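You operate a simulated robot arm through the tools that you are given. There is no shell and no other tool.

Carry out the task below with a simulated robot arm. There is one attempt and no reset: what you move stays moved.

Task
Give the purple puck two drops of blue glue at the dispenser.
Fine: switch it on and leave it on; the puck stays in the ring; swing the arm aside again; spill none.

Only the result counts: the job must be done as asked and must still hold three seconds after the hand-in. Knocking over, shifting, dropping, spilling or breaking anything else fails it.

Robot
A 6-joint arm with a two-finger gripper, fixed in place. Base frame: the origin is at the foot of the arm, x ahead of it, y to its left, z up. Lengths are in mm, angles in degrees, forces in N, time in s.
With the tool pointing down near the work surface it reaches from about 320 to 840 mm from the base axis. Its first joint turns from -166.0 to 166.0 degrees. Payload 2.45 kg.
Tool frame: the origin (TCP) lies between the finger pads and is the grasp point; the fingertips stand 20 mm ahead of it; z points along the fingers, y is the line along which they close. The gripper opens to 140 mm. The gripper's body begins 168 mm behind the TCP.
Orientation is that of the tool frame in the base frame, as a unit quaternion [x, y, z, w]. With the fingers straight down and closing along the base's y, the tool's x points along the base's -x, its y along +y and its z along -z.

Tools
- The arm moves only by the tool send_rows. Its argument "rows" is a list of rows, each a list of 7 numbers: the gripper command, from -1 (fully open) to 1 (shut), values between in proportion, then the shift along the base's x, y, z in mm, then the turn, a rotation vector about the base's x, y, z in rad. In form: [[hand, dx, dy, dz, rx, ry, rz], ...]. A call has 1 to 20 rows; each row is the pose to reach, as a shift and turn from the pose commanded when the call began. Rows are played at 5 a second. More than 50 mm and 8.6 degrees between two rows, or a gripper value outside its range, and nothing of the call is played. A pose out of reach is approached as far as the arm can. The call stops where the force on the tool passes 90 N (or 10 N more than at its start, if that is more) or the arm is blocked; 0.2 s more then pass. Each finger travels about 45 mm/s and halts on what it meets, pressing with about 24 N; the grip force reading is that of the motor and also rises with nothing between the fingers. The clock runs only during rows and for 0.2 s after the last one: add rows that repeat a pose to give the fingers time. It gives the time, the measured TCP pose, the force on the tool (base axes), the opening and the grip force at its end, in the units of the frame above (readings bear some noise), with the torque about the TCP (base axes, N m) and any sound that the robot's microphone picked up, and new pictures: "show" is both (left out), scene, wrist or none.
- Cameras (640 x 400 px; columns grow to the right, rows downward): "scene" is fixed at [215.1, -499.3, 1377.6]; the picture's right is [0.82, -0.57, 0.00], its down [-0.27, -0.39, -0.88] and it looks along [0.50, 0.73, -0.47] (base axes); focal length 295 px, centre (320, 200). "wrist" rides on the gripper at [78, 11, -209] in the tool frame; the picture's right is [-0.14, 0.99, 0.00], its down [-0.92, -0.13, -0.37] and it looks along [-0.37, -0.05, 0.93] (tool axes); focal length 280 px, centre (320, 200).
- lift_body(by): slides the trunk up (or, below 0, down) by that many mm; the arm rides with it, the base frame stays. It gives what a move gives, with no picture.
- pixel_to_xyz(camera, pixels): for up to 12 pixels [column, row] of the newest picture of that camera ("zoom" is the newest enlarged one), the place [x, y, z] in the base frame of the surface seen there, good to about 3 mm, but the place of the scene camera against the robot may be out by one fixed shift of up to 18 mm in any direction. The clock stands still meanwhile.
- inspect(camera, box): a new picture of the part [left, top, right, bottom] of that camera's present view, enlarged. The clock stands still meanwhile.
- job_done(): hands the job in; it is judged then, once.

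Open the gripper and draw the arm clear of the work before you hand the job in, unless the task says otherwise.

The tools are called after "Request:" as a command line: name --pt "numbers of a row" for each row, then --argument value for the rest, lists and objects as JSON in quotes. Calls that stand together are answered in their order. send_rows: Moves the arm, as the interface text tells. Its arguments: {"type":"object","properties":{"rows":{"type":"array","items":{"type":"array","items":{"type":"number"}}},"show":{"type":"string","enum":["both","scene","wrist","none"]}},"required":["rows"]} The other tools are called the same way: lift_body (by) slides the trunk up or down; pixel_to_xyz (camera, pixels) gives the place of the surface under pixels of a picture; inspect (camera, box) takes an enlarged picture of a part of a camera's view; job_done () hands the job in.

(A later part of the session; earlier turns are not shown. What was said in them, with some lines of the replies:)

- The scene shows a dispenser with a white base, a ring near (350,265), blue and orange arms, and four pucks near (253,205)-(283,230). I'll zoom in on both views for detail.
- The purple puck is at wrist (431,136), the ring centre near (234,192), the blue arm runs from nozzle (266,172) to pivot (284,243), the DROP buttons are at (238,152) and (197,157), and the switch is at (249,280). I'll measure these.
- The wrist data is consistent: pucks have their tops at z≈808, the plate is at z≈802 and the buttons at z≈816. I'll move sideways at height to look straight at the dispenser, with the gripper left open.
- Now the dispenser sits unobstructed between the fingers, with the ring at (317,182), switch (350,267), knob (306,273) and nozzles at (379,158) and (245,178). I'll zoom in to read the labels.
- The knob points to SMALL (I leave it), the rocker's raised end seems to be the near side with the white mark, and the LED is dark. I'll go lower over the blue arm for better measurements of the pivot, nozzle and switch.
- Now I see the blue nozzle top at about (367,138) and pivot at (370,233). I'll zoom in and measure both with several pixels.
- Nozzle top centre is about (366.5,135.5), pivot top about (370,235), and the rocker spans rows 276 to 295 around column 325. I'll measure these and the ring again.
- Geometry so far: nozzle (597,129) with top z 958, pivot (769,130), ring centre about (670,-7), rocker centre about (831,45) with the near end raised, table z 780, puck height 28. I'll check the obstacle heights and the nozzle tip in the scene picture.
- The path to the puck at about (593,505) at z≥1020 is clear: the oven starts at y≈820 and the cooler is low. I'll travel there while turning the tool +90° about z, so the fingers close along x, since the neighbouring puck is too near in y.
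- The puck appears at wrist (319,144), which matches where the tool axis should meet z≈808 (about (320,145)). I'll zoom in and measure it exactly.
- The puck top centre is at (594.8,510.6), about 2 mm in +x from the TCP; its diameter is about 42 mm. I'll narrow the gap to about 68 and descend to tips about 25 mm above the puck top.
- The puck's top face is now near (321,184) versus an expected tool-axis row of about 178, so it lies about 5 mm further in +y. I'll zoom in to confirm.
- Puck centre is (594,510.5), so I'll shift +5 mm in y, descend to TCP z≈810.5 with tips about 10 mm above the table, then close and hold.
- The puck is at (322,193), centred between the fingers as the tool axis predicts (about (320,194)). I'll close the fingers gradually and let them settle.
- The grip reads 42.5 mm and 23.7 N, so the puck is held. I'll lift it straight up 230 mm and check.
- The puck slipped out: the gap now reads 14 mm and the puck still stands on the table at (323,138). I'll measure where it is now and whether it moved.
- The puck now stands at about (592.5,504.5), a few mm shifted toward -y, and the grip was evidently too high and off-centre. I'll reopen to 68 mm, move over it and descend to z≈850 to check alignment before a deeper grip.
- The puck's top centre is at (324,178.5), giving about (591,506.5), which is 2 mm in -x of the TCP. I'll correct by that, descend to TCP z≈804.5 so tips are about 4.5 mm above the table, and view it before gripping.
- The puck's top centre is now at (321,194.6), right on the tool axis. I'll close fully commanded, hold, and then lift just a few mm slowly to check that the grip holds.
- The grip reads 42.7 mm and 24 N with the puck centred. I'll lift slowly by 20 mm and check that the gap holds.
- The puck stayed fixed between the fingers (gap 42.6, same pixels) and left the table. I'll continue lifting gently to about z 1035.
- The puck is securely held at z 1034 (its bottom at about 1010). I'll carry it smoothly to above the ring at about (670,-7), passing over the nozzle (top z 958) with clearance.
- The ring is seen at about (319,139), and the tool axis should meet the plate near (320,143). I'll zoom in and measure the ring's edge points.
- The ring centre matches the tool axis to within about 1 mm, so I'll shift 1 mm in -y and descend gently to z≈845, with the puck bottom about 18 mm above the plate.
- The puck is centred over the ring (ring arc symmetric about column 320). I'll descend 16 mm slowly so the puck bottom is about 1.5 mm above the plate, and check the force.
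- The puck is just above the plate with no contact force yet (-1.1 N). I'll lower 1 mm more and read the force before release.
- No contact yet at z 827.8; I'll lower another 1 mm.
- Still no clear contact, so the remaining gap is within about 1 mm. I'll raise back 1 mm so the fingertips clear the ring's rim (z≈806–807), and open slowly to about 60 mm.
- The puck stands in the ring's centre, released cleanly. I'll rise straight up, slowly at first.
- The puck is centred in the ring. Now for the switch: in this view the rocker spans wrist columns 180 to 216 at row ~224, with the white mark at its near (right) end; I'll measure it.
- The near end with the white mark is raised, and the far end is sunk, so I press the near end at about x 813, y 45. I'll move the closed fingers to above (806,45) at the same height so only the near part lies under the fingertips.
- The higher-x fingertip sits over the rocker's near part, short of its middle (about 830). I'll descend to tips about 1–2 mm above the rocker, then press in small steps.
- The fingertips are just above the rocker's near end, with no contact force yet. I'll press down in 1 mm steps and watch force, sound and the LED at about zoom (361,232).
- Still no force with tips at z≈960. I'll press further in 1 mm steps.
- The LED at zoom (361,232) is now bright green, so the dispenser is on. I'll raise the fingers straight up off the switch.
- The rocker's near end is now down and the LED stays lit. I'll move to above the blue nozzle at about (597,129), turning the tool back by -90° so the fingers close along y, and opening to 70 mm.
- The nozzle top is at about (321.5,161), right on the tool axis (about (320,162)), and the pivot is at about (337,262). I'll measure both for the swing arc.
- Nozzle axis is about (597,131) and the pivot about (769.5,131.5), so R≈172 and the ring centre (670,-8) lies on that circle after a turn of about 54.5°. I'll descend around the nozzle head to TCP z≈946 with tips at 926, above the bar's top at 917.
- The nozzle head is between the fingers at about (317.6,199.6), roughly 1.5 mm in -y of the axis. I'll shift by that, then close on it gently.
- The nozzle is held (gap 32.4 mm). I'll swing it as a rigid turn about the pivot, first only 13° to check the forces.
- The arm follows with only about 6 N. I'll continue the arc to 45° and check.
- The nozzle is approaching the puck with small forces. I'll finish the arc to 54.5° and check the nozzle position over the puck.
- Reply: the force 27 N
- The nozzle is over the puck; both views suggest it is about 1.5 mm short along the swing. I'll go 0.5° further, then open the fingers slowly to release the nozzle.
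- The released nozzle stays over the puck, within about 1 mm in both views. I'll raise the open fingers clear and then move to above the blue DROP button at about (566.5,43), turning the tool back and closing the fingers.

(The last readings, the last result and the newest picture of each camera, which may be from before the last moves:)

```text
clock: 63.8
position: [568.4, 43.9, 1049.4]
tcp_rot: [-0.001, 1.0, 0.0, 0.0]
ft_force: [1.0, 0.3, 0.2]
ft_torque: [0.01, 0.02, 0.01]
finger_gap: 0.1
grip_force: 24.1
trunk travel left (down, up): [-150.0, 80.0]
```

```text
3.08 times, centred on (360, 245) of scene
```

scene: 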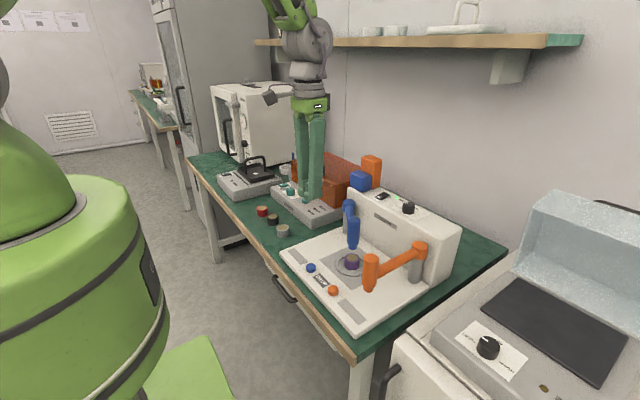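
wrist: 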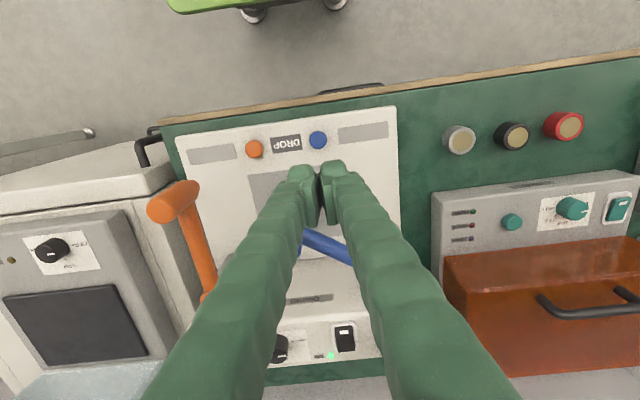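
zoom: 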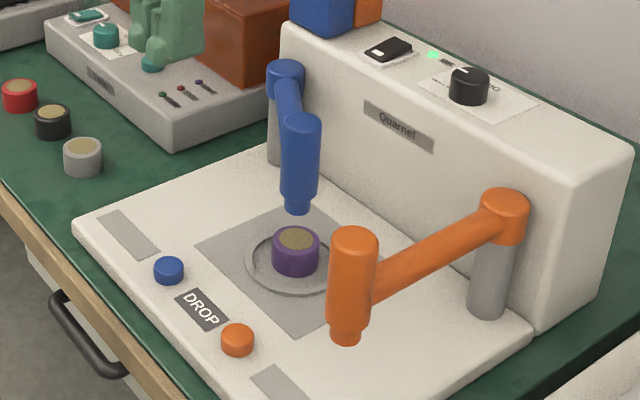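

The button is at (318.4,140), so it lies about 2–3 mm in -x and 1 mm in -y of the tool axis. I'll correct that and descend to tips about 8 mm above the button top (816).

Request:
send_rows --pt "1 -2 -1 -8 0 0 0" --pt "1 -2 -1 -25 0 0 0" --pt "1 -2 -1 -50 0 0 0" --pt "1 -2 -1 -80 0 0 0" --pt "1 -2 -1 -110 0 0 0" --pt "1 -2 -1 -140 0 0 0" --pt "1 -2 -1 -168 0 0 0" --pt "1 -2 -1 -188 0 0 0" --pt "1 -2 -1 -200 0 0 0" --pt "1 -2 -1 -205 0 0 0" --pt "1 -2 -1 -205 0 0 0" --show "both"

Request:
inspect --camera "scene" --box '[280, 200, 400, 310]'

Request:
inspect --camera "wrist" --box '[240, 120, 400, 240]'

```text
clock: 66.2
position: [565.0, 44.1, 844.3]
tcp_rot: [0.0, 1.0, 0.0, 0.0]
ft_force: [0.0, 0.8, -0.3]
ft_torque: [-0.01, 0.0, 0.01]
finger_gap: 0.2
grip_force: 23.9
trunk travel left (down, up): [-150.0, 80.0]
```

scene: 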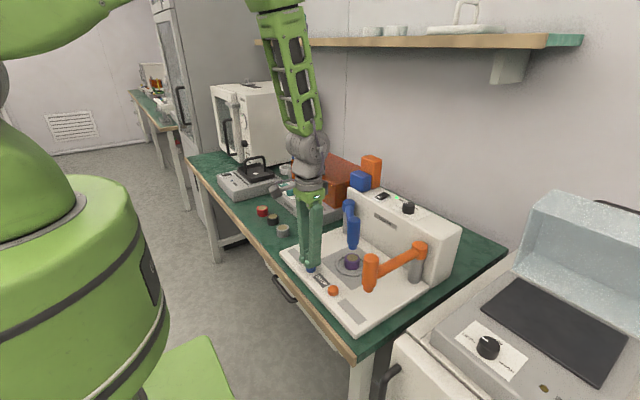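
wrist: 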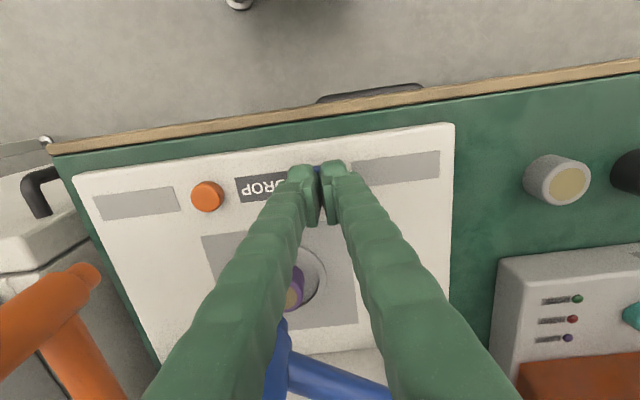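

```text
3.64 times, centred on (340, 255) of scene
```

zoom: 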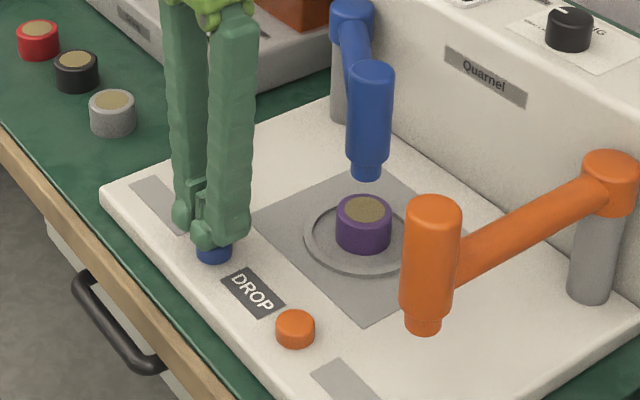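

```text
3.33 times, centred on (320, 180) of wrist
```

zoom: 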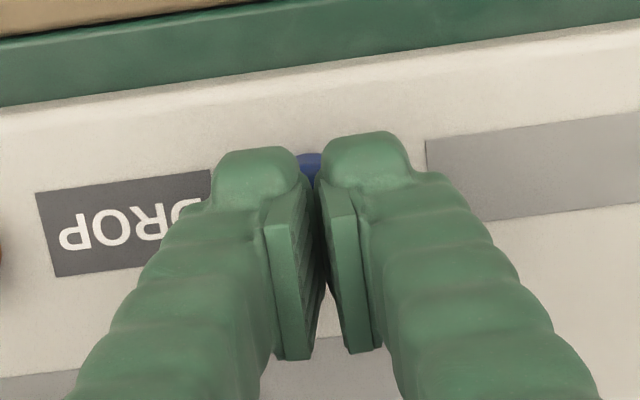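

The fingertips are directly above the blue button, and the nozzle remains above the puck. I'll press slowly, in 1 mm rows, watching force and sound.

Request:
send_rows --pt "1 0 0 -3 0 0 0" --pt "1 0 0 -6 0 0 0" --pt "1 0 0 -7 0 0 0" --pt "1 0 0 -8 0 0 0" --pt "1 0 0 -9 0 0 0" --pt "1 0 0 -10 0 0 0" --show "scene"

Request:
inspect --camera "scene" --box '[280, 200, 400, 310]'

```text
clock: 67.6
position: [565.2, 42.9, 834.7]
tcp_rot: [0.0, 1.0, 0.0, 0.001]
ft_force: [0.0, 0.7, 1.1]
ft_torque: [-0.01, -0.02, 0.03]
finger_gap: 5.9
grip_force: 29.7
trunk travel left (down, up): [-150.0, 80.0]
```

scene: 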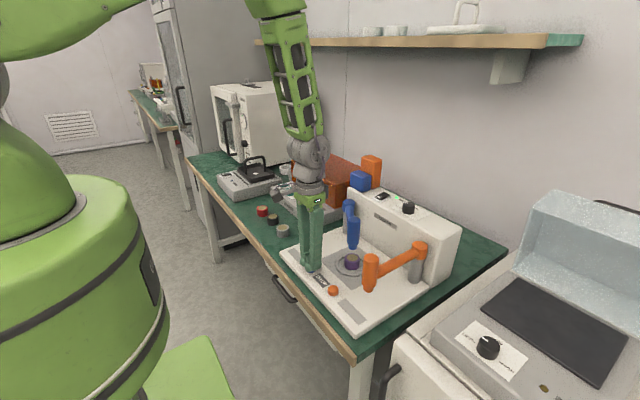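

```text
3.64 times, centred on (340, 255) of scene
```

zoom: 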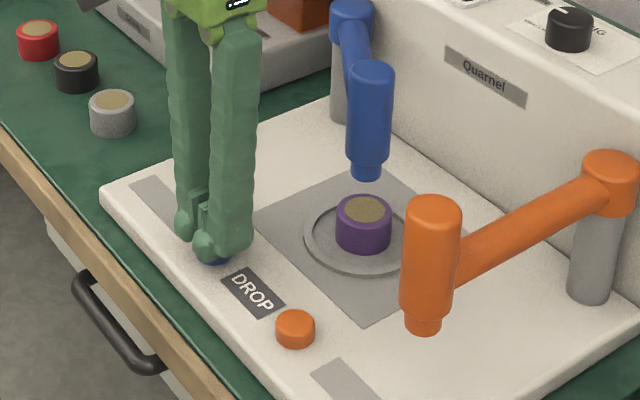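

The fingertips are being wedged apart (gap 5.9) because the button sits at the seam between them. I'll check the puck closely before going on.

Request:
inspect --camera "scene" --box '[335, 225, 370, 275]'

Request:
inspect --camera "scene" --box '[295, 245, 330, 285]'

```text
8.00 times, centred on (352, 250) of scene
```

zoom: 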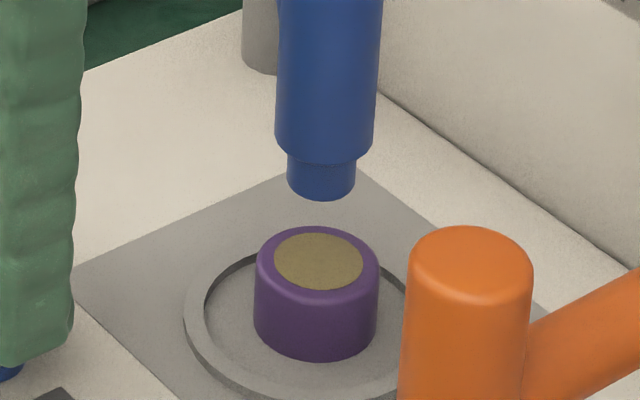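

```text
10.00 times, centred on (312, 265) of scene
```

zoom: 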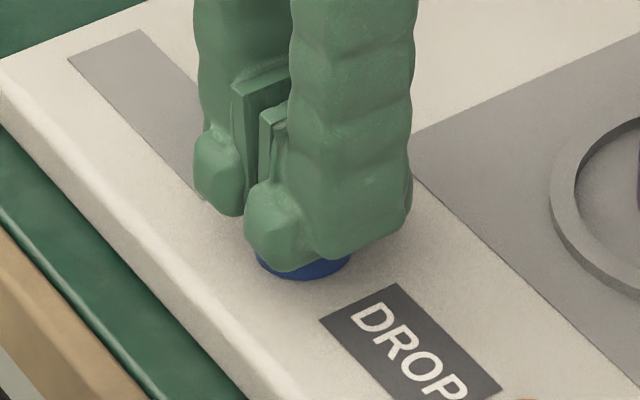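

No drop has formed yet. I'll raise off the button, shift 7.5 mm in +y so that one fingertip is centred on it, and stop just above it again.

Request:
send_rows --pt "1 0 0 3 0 0 0" --pt "1 0 0 8 0 0 0" --pt "1 0 0 12 0 0 0" --pt "1 0 4 12 0 0 0" --pt "1 0 7.5 12 0 0 0" --pt "1 0 7.5 12 0 0 0" --pt "1 0 7.5 8 0 0 0" --pt "1 0 7.5 8 0 0 0" --show "both"

Request:
inspect --camera "scene" --box '[295, 240, 365, 285]'

Request:
inspect --camera "wrist" --box '[260, 140, 380, 220]'

```text
clock: 69.4
position: [565.9, 50.9, 843.6]
tcp_rot: [0.0, 1.0, 0.0, 0.0]
ft_force: [1.4, -0.7, 0.8]
ft_torque: [-0.01, -0.02, 0.0]
finger_gap: 0.0
grip_force: 29.3
trunk travel left (down, up): [-150.0, 80.0]
```

scene: 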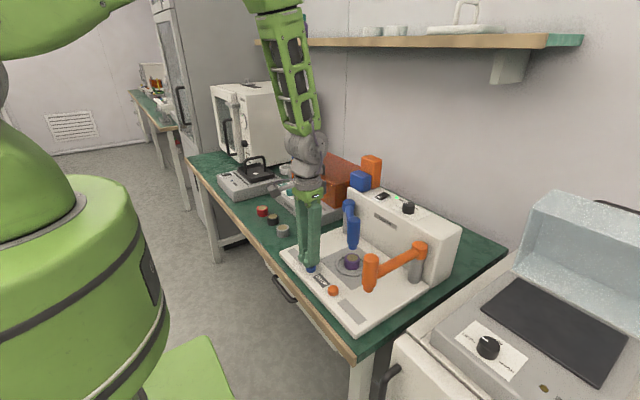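
wrist: 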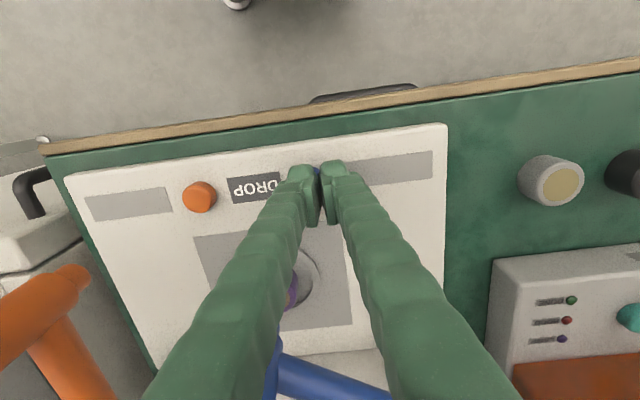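

```text
8.89 times, centred on (330, 262) of scene
```

zoom: 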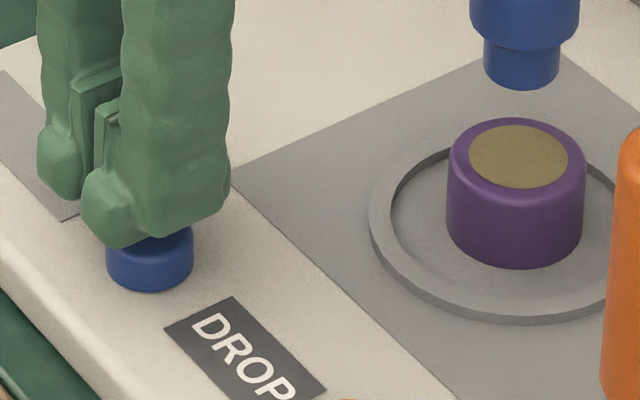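

```text
5.00 times, centred on (320, 180) of wrist
```

zoom: 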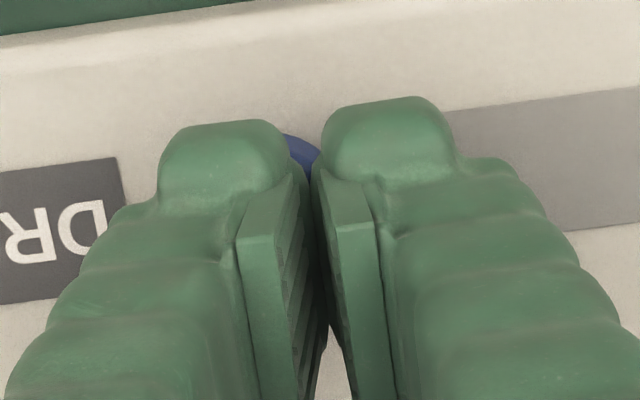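

The lower-y fingertip now covers the blue button. I'll press in 1 mm rows.

Request:
send_rows --pt "1 0 0 -4 0 0 0" --pt "1 0 0 -6 0 0 0" --pt "1 0 0 -7 0 0 0" --pt "1 0 0 -8 0 0 0" --pt "1 0 0 -9 0 0 0" --pt "1 0 0 -9 0 0 0" --show "scene"

Request:
inspect --camera "scene" --box '[295, 240, 365, 285]'

```text
clock: 70.8
position: [566.9, 51.3, 834.1]
tcp_rot: [0.0, 1.0, 0.0, 0.0]
ft_force: [-0.4, 0.5, 0.7]
ft_torque: [0.0, 0.03, -0.02]
finger_gap: 0.0
grip_force: 29.6
trunk travel left (down, up): [-150.0, 80.0]
```

scene: 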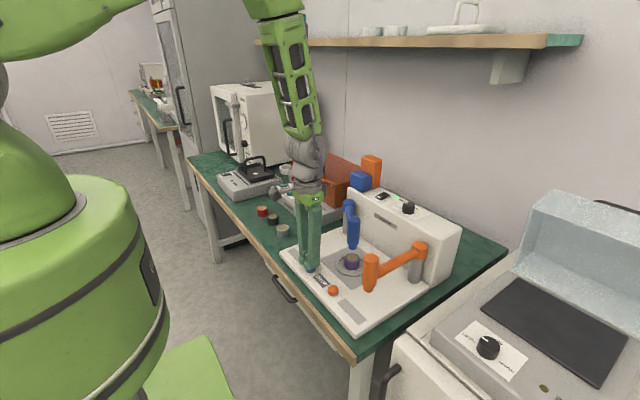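

```text
8.89 times, centred on (330, 262) of scene
```

zoom: 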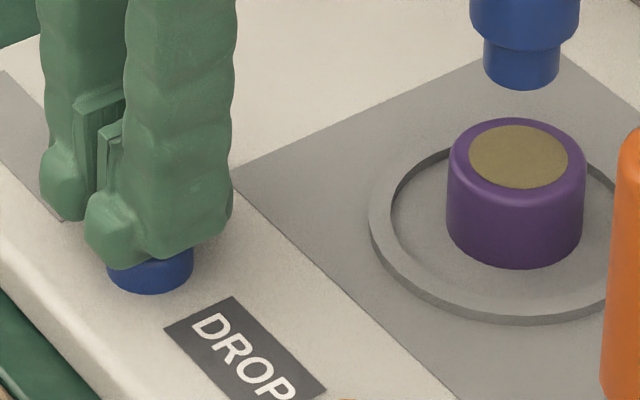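

The tip is touching the button's top with almost no force yet. I'll press 3 mm further in 1 mm rows.

Request:
send_rows --pt "1 0 0 -1 0 0 0" --pt "1 0 0 -2 0 0 0" --pt "1 0 0 -3 0 0 0" --pt "1 0 0 -3 0 0 0" --show "scene"

Request:
inspect --camera "scene" --box '[295, 240, 365, 285]'

```text
clock: 71.8
position: [567.1, 50.7, 832.2]
tcp_rot: [0.0, 1.0, 0.0, 0.0]
ft_force: [-0.5, -0.7, 1.4]
ft_torque: [-0.01, 0.02, 0.02]
finger_gap: 0.2
grip_force: 30.0
trunk travel left (down, up): [-150.0, 80.0]
```

scene: 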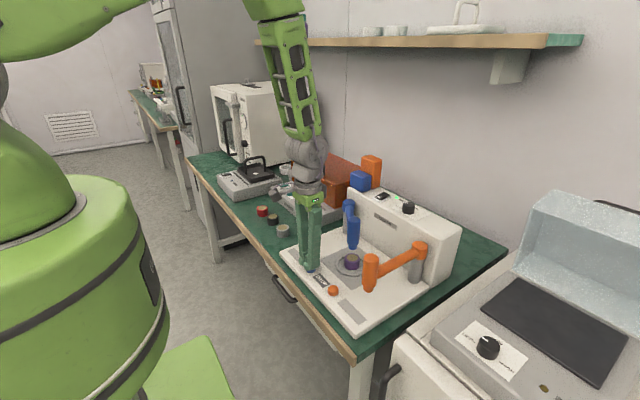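

```text
8.89 times, centred on (330, 262) of scene
```

zoom: 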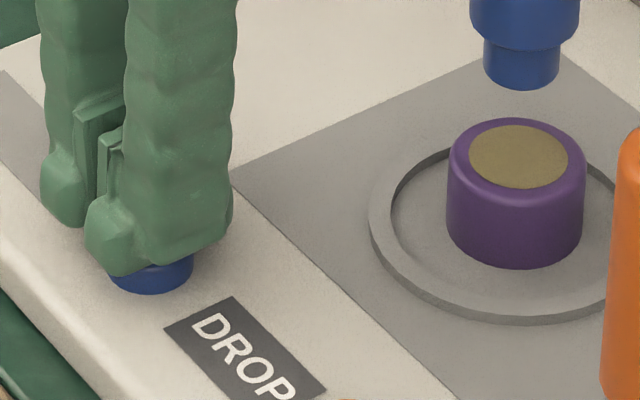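

The button is going down with about 1.4 N. I'll press another 3 mm and look for the drop.

Request:
send_rows --pt "1 0 0 -1 0 0 0" --pt "1 0 0 -2 0 0 0" --pt "1 0 0 -3 0 0 0" --pt "1 0 0 -3 0 0 0" --show "scene"

Request:
inspect --camera "scene" --box '[295, 240, 365, 285]'

```text
clock: 72.8
position: [566.1, 51.3, 829.6]
tcp_rot: [0.0, 1.0, 0.0, 0.001]
ft_force: [2.2, 1.1, 3.9]
ft_torque: [-0.04, -0.04, 0.03]
finger_gap: 0.0
grip_force: 29.3
trunk travel left (down, up): [-150.0, 80.0]
heard: click
```

scene: 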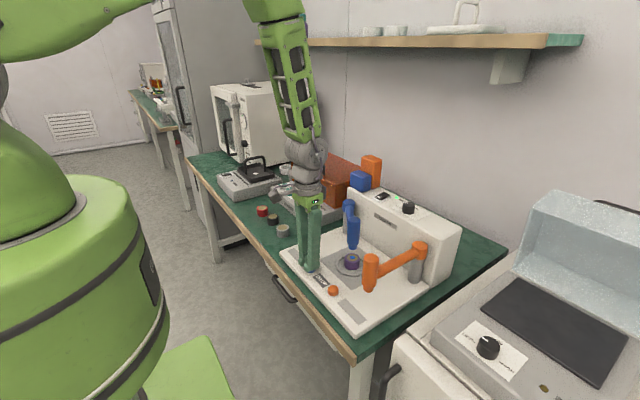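

```text
8.89 times, centred on (330, 262) of scene
```

zoom: 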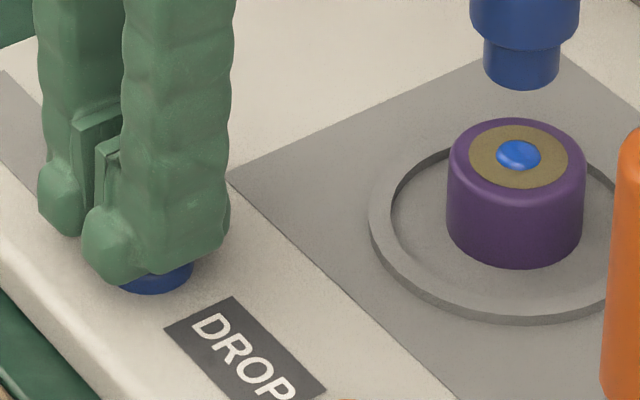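

A click was heard and one blue drop now sits centred on the puck. I'll raise the finger fully off the button and check that there is still exactly one drop.

Request:
send_rows --pt "1 0 0 5 0 0 0" --pt "1 0 0 12 0 0 0" --pt "1 0 0 15 0 0 0" --pt "1 0 0 15 0 0 0" --pt "1 0 0 15 0 0 0" --show "scene"

Request:
inspect --camera "scene" --box '[295, 240, 365, 285]'

```text
clock: 74.0
position: [564.1, 51.4, 842.9]
tcp_rot: [0.0, 1.0, -0.001, 0.0]
ft_force: [-0.2, -0.3, -0.9]
ft_torque: [0.01, -0.01, 0.02]
finger_gap: 0.1
grip_force: 29.0
trunk travel left (down, up): [-150.0, 80.0]
```

scene: 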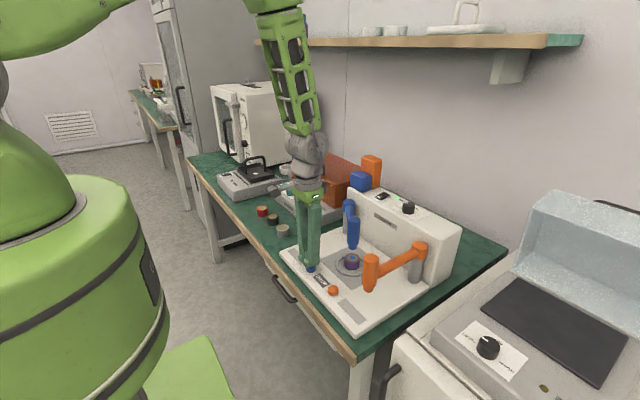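

```text
8.89 times, centred on (330, 262) of scene
```

zoom: 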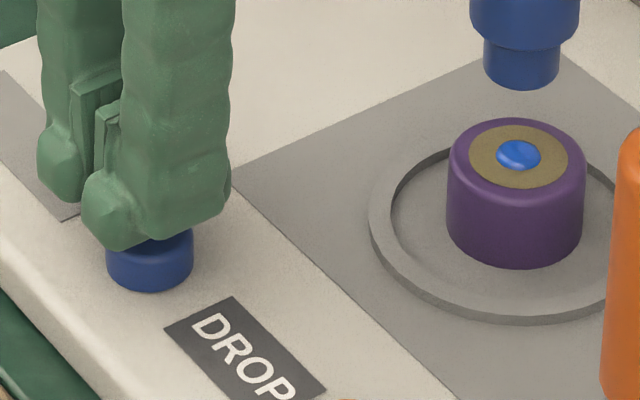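

The button has returned and there is one drop on the puck. I'll press a second time to the same depth (15 mm down), in a smooth motion, and hold.

Request:
send_rows --pt "1 0 0 -5 0 0 0" --pt "1 0 0 -9 0 0 0" --pt "1 0 0 -12 0 0 0" --pt "1 0 0 -14 0 0 0" --pt "1 0 0 -15 0 0 0" --pt "1 0 0 -15 0 0 0" --show "scene"

Request:
inspect --camera "scene" --box '[295, 240, 365, 285]'

```text
clock: 75.4
position: [565.0, 50.7, 828.9]
tcp_rot: [0.0, 1.0, 0.0, 0.0]
ft_force: [-1.7, 0.2, 4.6]
ft_torque: [-0.05, 0.06, -0.05]
finger_gap: 0.0
grip_force: 28.8
trunk travel left (down, up): [-150.0, 80.0]
heard: click
```

scene: 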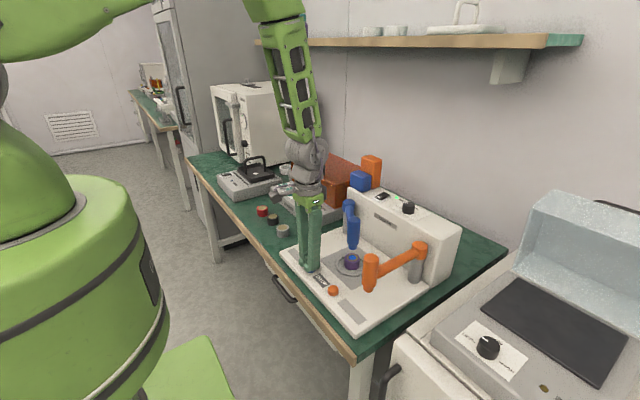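

```text
8.89 times, centred on (330, 262) of scene
```

zoom: 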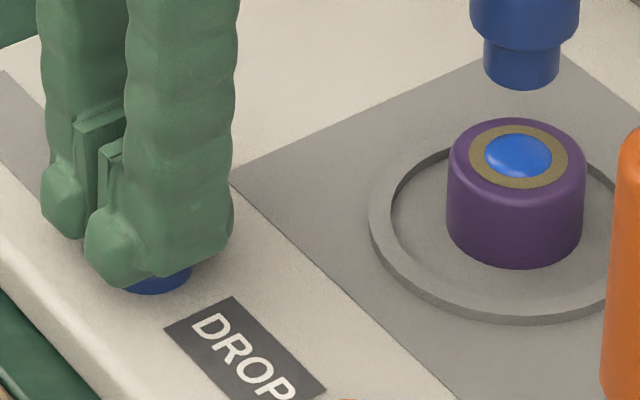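

A second click was heard and the blue drop has grown, still well inside the puck's top. I'll raise straight up off the button to travel height.

Request:
send_rows --pt "1 0 0 6 0 0 0" --pt "1 0 0 15 0 0 0" --pt "1 0 0 35 0 0 0" --pt "1 0 0 65 0 0 0" --pt "1 0 0 100 0 0 0" --pt "1 0 0 135 0 0 0" --pt "1 0 0 170 0 0 0" --pt "1 0 0 200 0 0 0" --pt "1 0 0 217 0 0 0" --pt "1 0 0 222 0 0 0" --pt "1 0 0 222 0 0 0" --show "scene"

Request:
inspect --camera "scene" --box '[290, 190, 410, 300]'

```text
clock: 77.8
position: [564.2, 50.3, 1051.0]
tcp_rot: [0.0, 1.0, 0.001, 0.0]
ft_force: [0.3, -0.4, 0.0]
ft_torque: [0.03, -0.04, -0.02]
finger_gap: 0.0
grip_force: 29.3
trunk travel left (down, up): [-150.0, 80.0]
```

scene: 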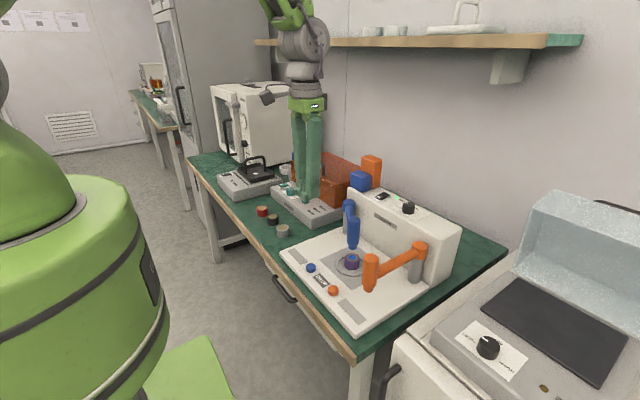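

```text
3.64 times, centred on (350, 245) of scene
```

zoom: 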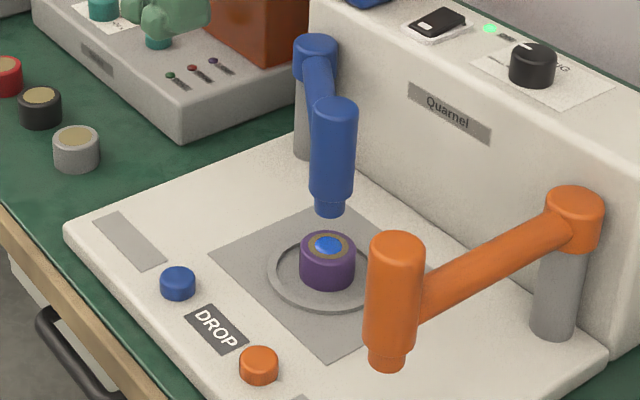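

The puck has its two drops, the LED is lit, and nothing else has moved. Now I'll move above the nozzle at about (670,-10), turning the tool +54.5° so the fingers straddle it across the bar, and open to 70 mm.

Request:
send_rows --pt "1 6 -3 0 0 0 0.11" --pt "1 18 -10 0 0 0 0.23" --pt "0.7 35 -20 0 0 0 0.35" --pt "0.4 54 -31 0 0 0 0.47" --pt "0.1 73 -41 0 0 0 0.59" --pt "0 89 -50 0 0 0 0.71" --pt "0 100 -57 0 0 0 0.83" --pt "0 106 -60 0 0 0 0.951" --pt "0 106 -60 0 0 0 0.951" --pt "0 106 -60 0 0 0 0.951" --show "both"

Request:
inspect --camera "wrist" --box '[240, 100, 400, 220]'

```text
clock: 80.0
position: [671.4, -11.9, 1048.6]
tcp_rot: [-0.458, 0.889, -0.001, 0.0]
ft_force: [0.3, 0.2, 0.0]
ft_torque: [-0.03, 0.0, 0.01]
finger_gap: 70.1
grip_force: 0.0
trunk travel left (down, up): [-150.0, 80.0]
```

scene: 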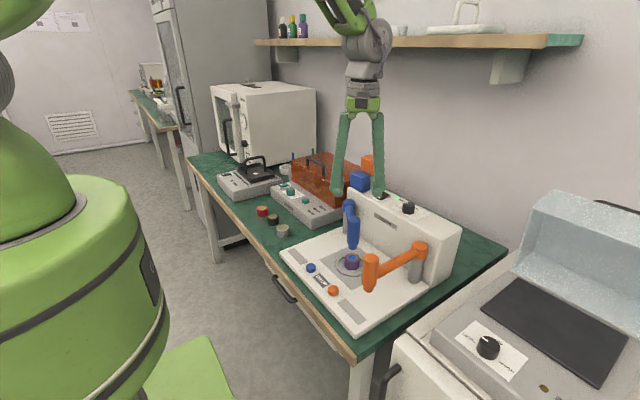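
wrist: 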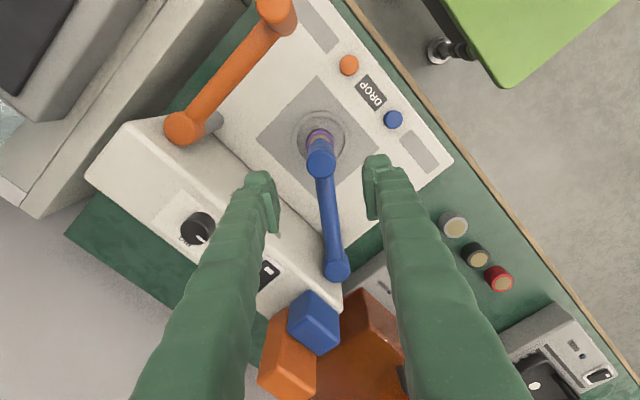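

```text
3.33 times, centred on (320, 160) of wrist
```

zoom: 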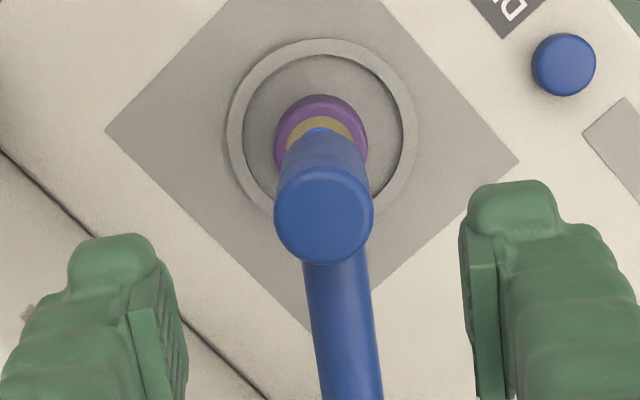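

The nozzle top is at (321,164.5), matching the tool axis (about (320,166)). I'll descend around it to TCP z≈946.

Request:
send_rows --pt "0 0 0 -8 0 0 0" --pt "0 0 0 -25 0 0 0" --pt "0 0 0 -48 0 0 0" --pt "0 0 0 -72 0 0 0" --pt "0 0 0 -92 0 0 0" --pt "0 0 0 -102 0 0 0" --pt "0 0 0 -104 0 0 0" --pt "0 0 0 -104 0 0 0" --show "both"

Request:
inspect --camera "wrist" --box '[240, 130, 400, 250]'

Request:
inspect --camera "scene" --box '[300, 170, 420, 290]'

```text
clock: 81.8
position: [670.1, -10.7, 947.4]
tcp_rot: [-0.458, 0.889, 0.001, 0.0]
ft_force: [-1.0, -0.5, -0.9]
ft_torque: [-0.05, 0.03, 0.0]
finger_gap: 70.0
grip_force: 0.0
trunk travel left (down, up): [-150.0, 80.0]
```

scene: 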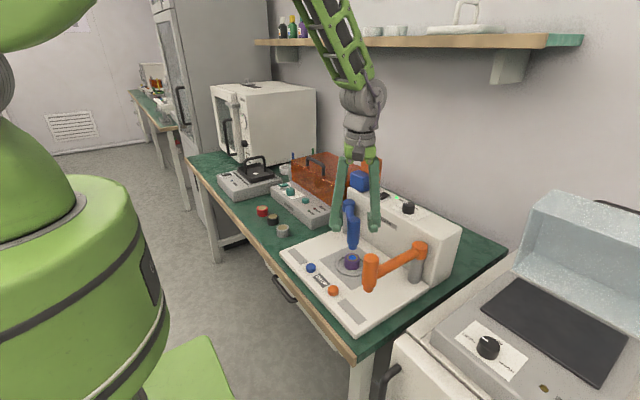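
wrist: 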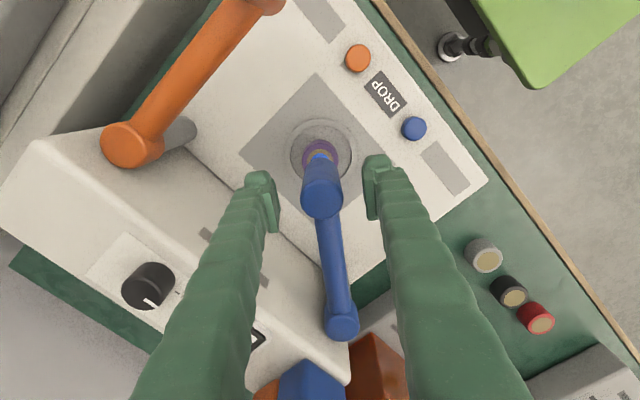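

```text
3.33 times, centred on (320, 190) of wrist
```

zoom: 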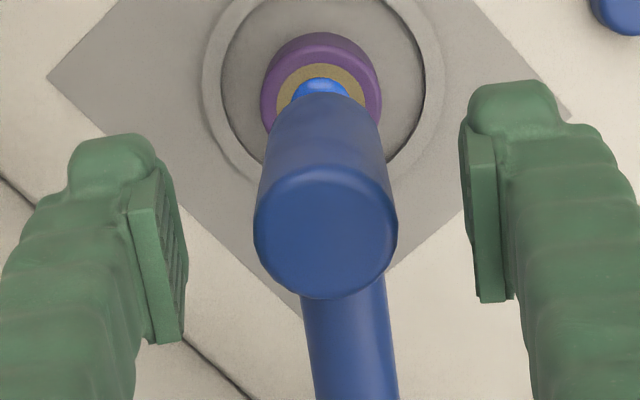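

```text
3.33 times, centred on (360, 230) of scene
```

zoom: 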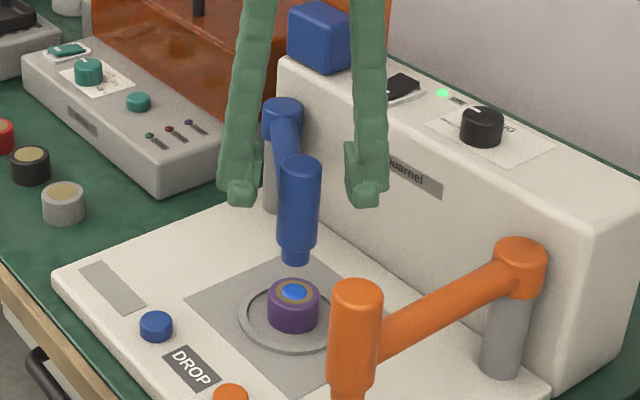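

The nozzle head is centred between the fingers, with the puck and its drop visible below. I'll close on the nozzle.

Request:
send_rows --pt "0.2 -0.3 -0.3 0 0 0 0" --pt "0.4 -0.3 -0.3 0 0 0 0" --pt "0.5 -0.3 -0.3 0 0 0 0" --pt "0.6 -0.3 -0.3 0 0 0 0" --pt "1 -0.3 -0.3 0 0 0 0" --pt "1 -0.3 -0.3 0 0 0 0" --pt "1 -0.3 -0.3 0 0 0 0" --show "scene"

```text
clock: 83.4
position: [670.2, -10.4, 946.2]
tcp_rot: [-0.457, 0.889, 0.0, -0.001]
ft_force: [-9.5, 9.1, -1.8]
ft_torque: [0.14, 0.1, 0.01]
finger_gap: 32.4
grip_force: 45.1
trunk travel left (down, up): [-150.0, 80.0]
```

scene: 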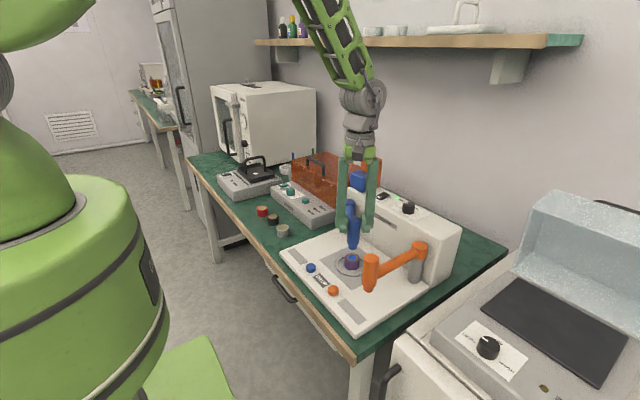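

The nozzle is held (32.4 mm). I'll swing it back along the reverse arc about the pivot, first part to 29°.

Request:
send_rows --pt "1 -3 2 0 0 0 -0.0209" --pt "1 -6 4.15 0 0 0 -0.0436" --pt "1 -13 9.86 0 0 0 -0.096" --pt "1 -21.9 18 0 0 0 -0.1658" --pt "1 -30.1 26.8 0 0 0 -0.2356" --pt "1 -37.8 36.1 0 0 0 -0.3054" --pt "1 -44.7 45.9 0 0 0 -0.3752" --pt "1 -51 56.2 0 0 0 -0.4451" --pt "1 -51 56.2 0 0 0 -0.4451" --show "both"

```text
clock: 85.4
position: [619.9, 47.1, 946.7]
tcp_rot: [-0.251, 0.968, 0.0, 0.001]
ft_force: [-5.0, -0.8, 15.0]
ft_torque: [0.05, 0.15, 0.27]
finger_gap: 32.5
grip_force: 45.0
trunk travel left (down, up): [-150.0, 80.0]
```

scene: 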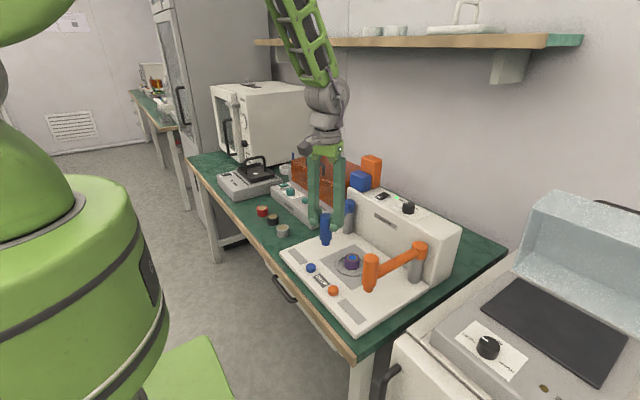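
wrist: 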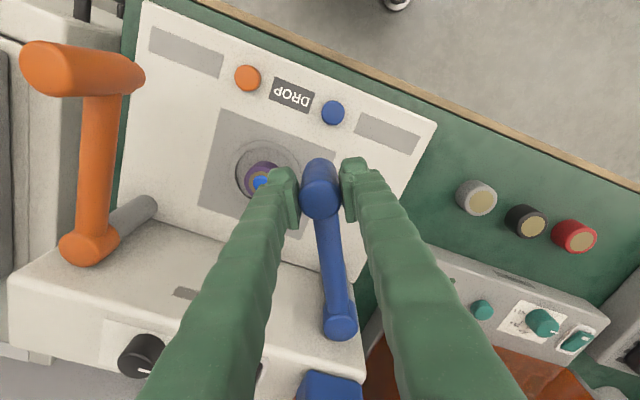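

The arm is following back smoothly. I'll complete the swing to its original side position.

Request:
send_rows --pt "1 -5.5 10.7 0 0 0 -0.0698" --pt "1 -10.3 21.75 0 0 0 -0.1396" --pt "1 -14.3 33.1 0 0 0 -0.2094" --pt "1 -17.45 44.7 0 0 0 -0.2793" --pt "1 -19.8 56.5 0 0 0 -0.3491" --pt "1 -21.4 68.5 0 0 0 -0.4189" --pt "1 -22 77.5 0 0 0 -0.4712" --pt "1 -22.1 82.5 0 0 0 -0.5" --pt "1 -22.1 82.5 0 0 0 -0.5" --show "both"

Request:
inspect --camera "scene" --box '[280, 180, 420, 300]'

```text
clock: 87.4
position: [597.9, 130.0, 945.8]
tcp_rot: [-0.003, 1.0, 0.0, 0.001]
ft_force: [-4.0, -0.5, 11.9]
ft_torque: [0.03, -0.06, -0.14]
finger_gap: 32.6
grip_force: 45.3
trunk travel left (down, up): [-150.0, 80.0]
```

scene: 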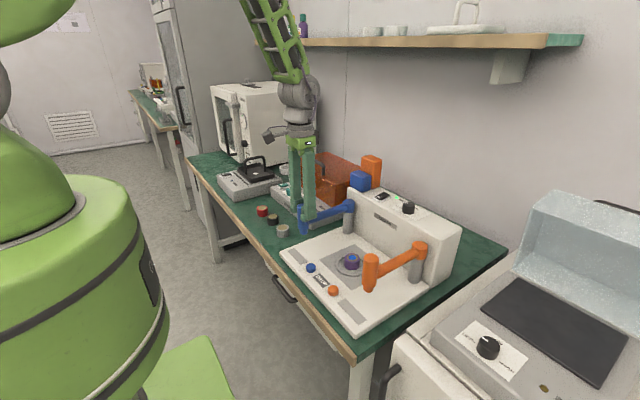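
wrist: 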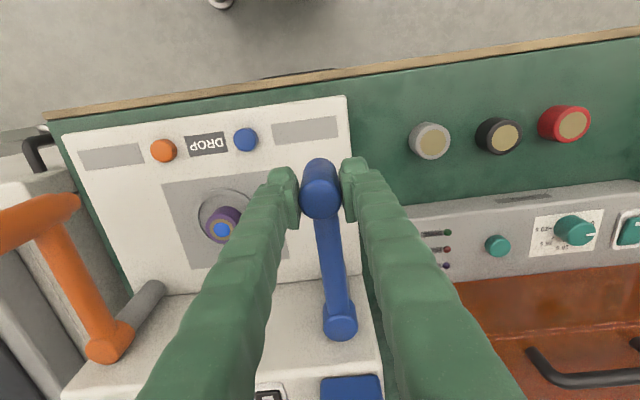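

```text
3.33 times, centred on (350, 240) of scene
```

zoom: 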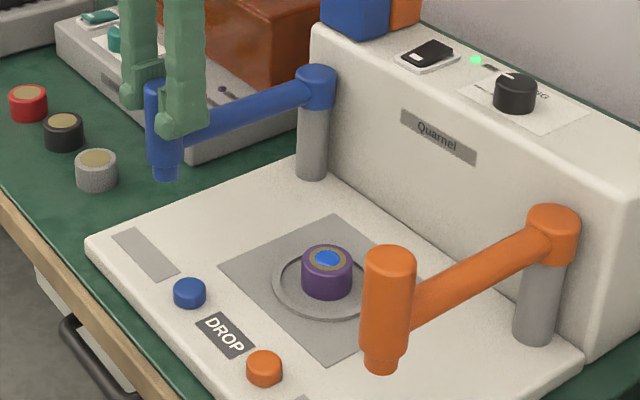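

The blue arm is back at its side position. I'll open the fingers slowly and then rise straight up clear of it.

Request:
send_rows --pt "0.52 0 0 0 0 0 0" --pt "0.45 0 0 0 0 0 0" --pt "0.3 0 0 0 0 0 0" --pt "0.1 0 0 0 0 0 0" --pt "0 0 0 0 0 0 0" --pt "0 0 0 0 0 0 0" --pt "0 0 0 8 0 0 0" --pt "0 0 0 25 0 0 0" --pt "0 0 0 50 0 0 0" --pt "0 0 0 80 0 0 0" --pt "0 0 0 115 0 0 0" --pt "0 0 0 150 0 0 0" --pt "0 0 0 185 0 0 0" --pt "0 0 0 210 0 0 0" --pt "0 0 0 220 0 0 0" --show "both"

Request:
inspect --camera "scene" --box '[280, 180, 420, 300]'

```text
clock: 90.6
position: [594.6, 130.1, 1166.3]
tcp_rot: [-0.004, 1.0, 0.0, 0.001]
ft_force: [-0.4, 0.5, 0.5]
ft_torque: [0.0, -0.01, -0.01]
finger_gap: 70.0
grip_force: 0.0
trunk travel left (down, up): [-150.0, 80.0]
```

scene: 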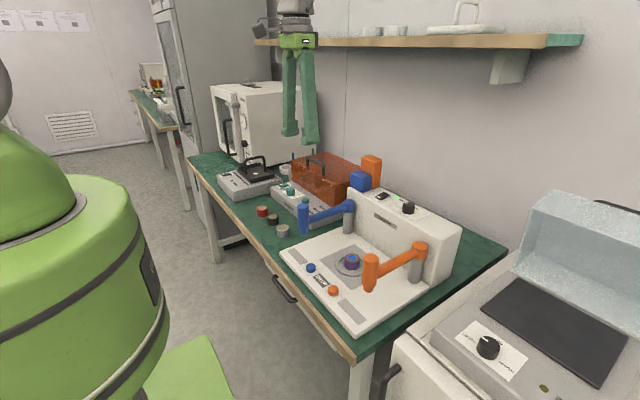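
wrist: 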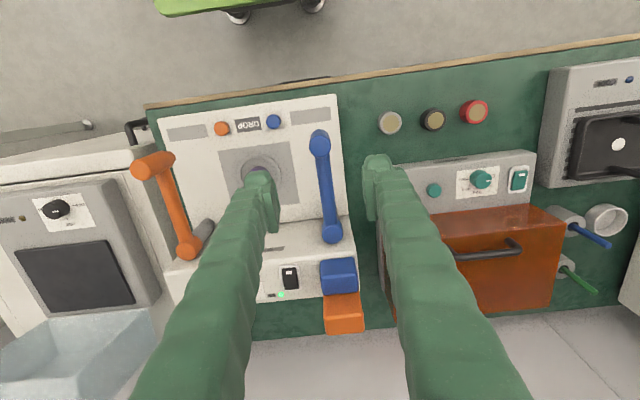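

```text
3.33 times, centred on (350, 240) of scene
```

zoom: 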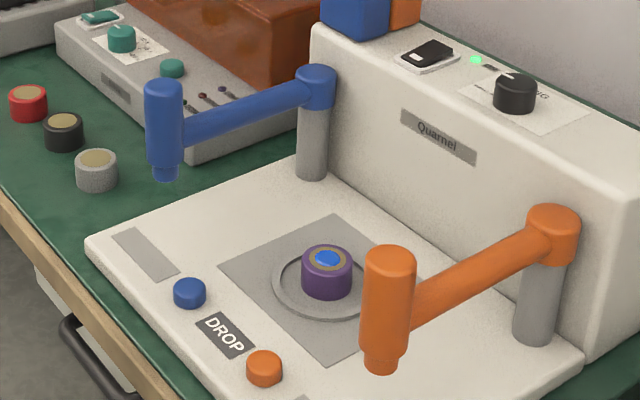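

The blue arm stays aside, the LED is on, and the puck with its two drops is in the ring. I'll draw the arm up to about the starting pose with the gripper fully open and take a last look.

Request:
send_rows --pt "-0.3 -10 15 15 0 0 0" --pt "-0.6 -25 40 40 0 0 0" --pt "-1 -40 70 65 0 0 0" --pt "-1 -55 95 90 0 0 0" --pt "-1 -67 115 108 0 0 0" --pt "-1 -67 118 110 0 0 0" --pt "-1 -67 118 110 0 0 0" --pt "-1 -67 118 110 0 0 0" --show "both"

Request:
inspect --camera "scene" --box '[300, 190, 420, 300]'

Request:
inspect --camera "scene" --box '[200, 140, 320, 250]'

```text
clock: 92.4
position: [532.3, 247.7, 1278.3]
tcp_rot: [-0.004, 1.0, 0.001, 0.0]
ft_force: [0.1, 0.2, 0.4]
ft_torque: [-0.02, -0.03, -0.03]
finger_gap: 140.2
grip_force: 0.2
trunk travel left (down, up): [-150.0, 80.0]
```

scene: 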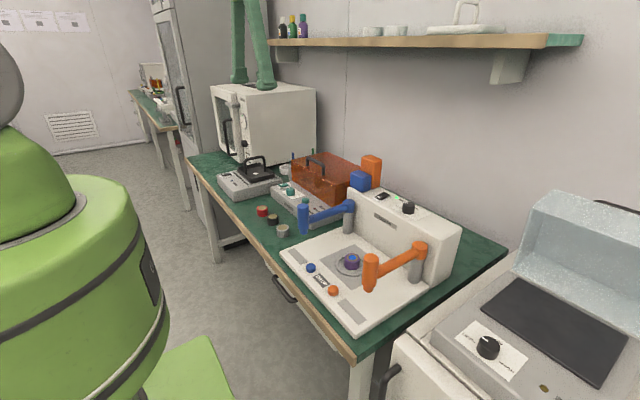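
wrist: 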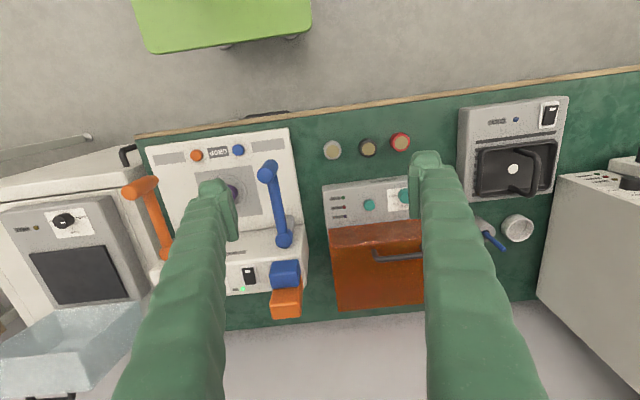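

```text
3.64 times, centred on (360, 245) of scene
```

zoom: 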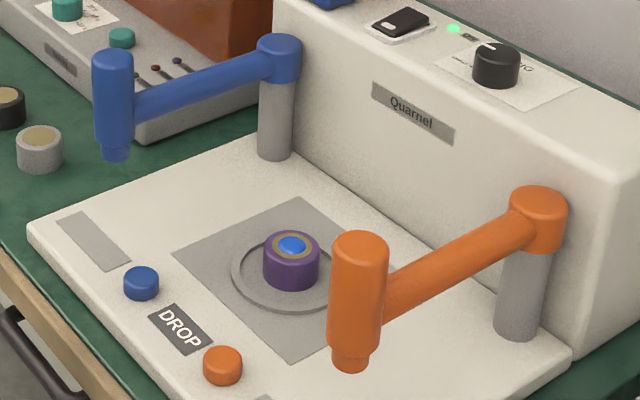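

```text
3.64 times, centred on (260, 195) of scene
```

zoom: 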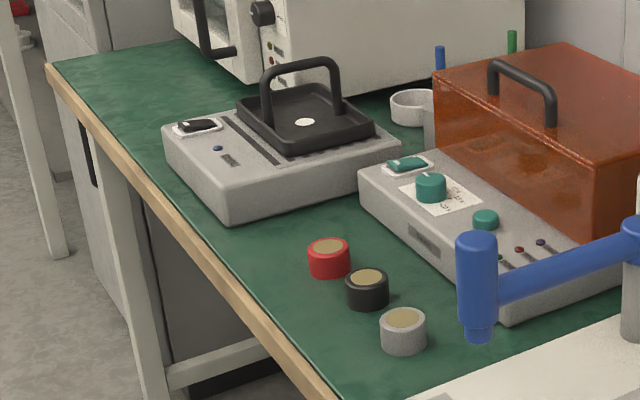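

The final pictures show the purple puck in the ring with its blue glue, the power LED lit, the blue arm aside, the other pucks in place and the robot clear with its gripper open. I'm handing the job in.

Request:
job_done

```text
The job is handed in.
```

The purple puck is in the dispenser's ring with two drops of blue glue on it, and I have handed the job in. No result came back with the hand-in.

- **Glue:** I pressed the blue button until it clicked twice. The first click left one drop in the middle of the puck, and it grew on the second. No glue shows anywhere off the puck.
- **Dispenser:** it is switched on and its green light is still lit. The size knob was already at SMALL and I left it there.
- **Blue arm:** it is back at its original side position.
- **Everything else:** the other three pucks and the orange arm look unmoved in the last pictures.

On the first try at picking up the puck, the grip slipped as I lifted. The puck stayed upright on the table and shifted only a few millimetres. I gripped it lower the second time and it held. The robot arm is drawn up clear of the work with its gripper fully open.
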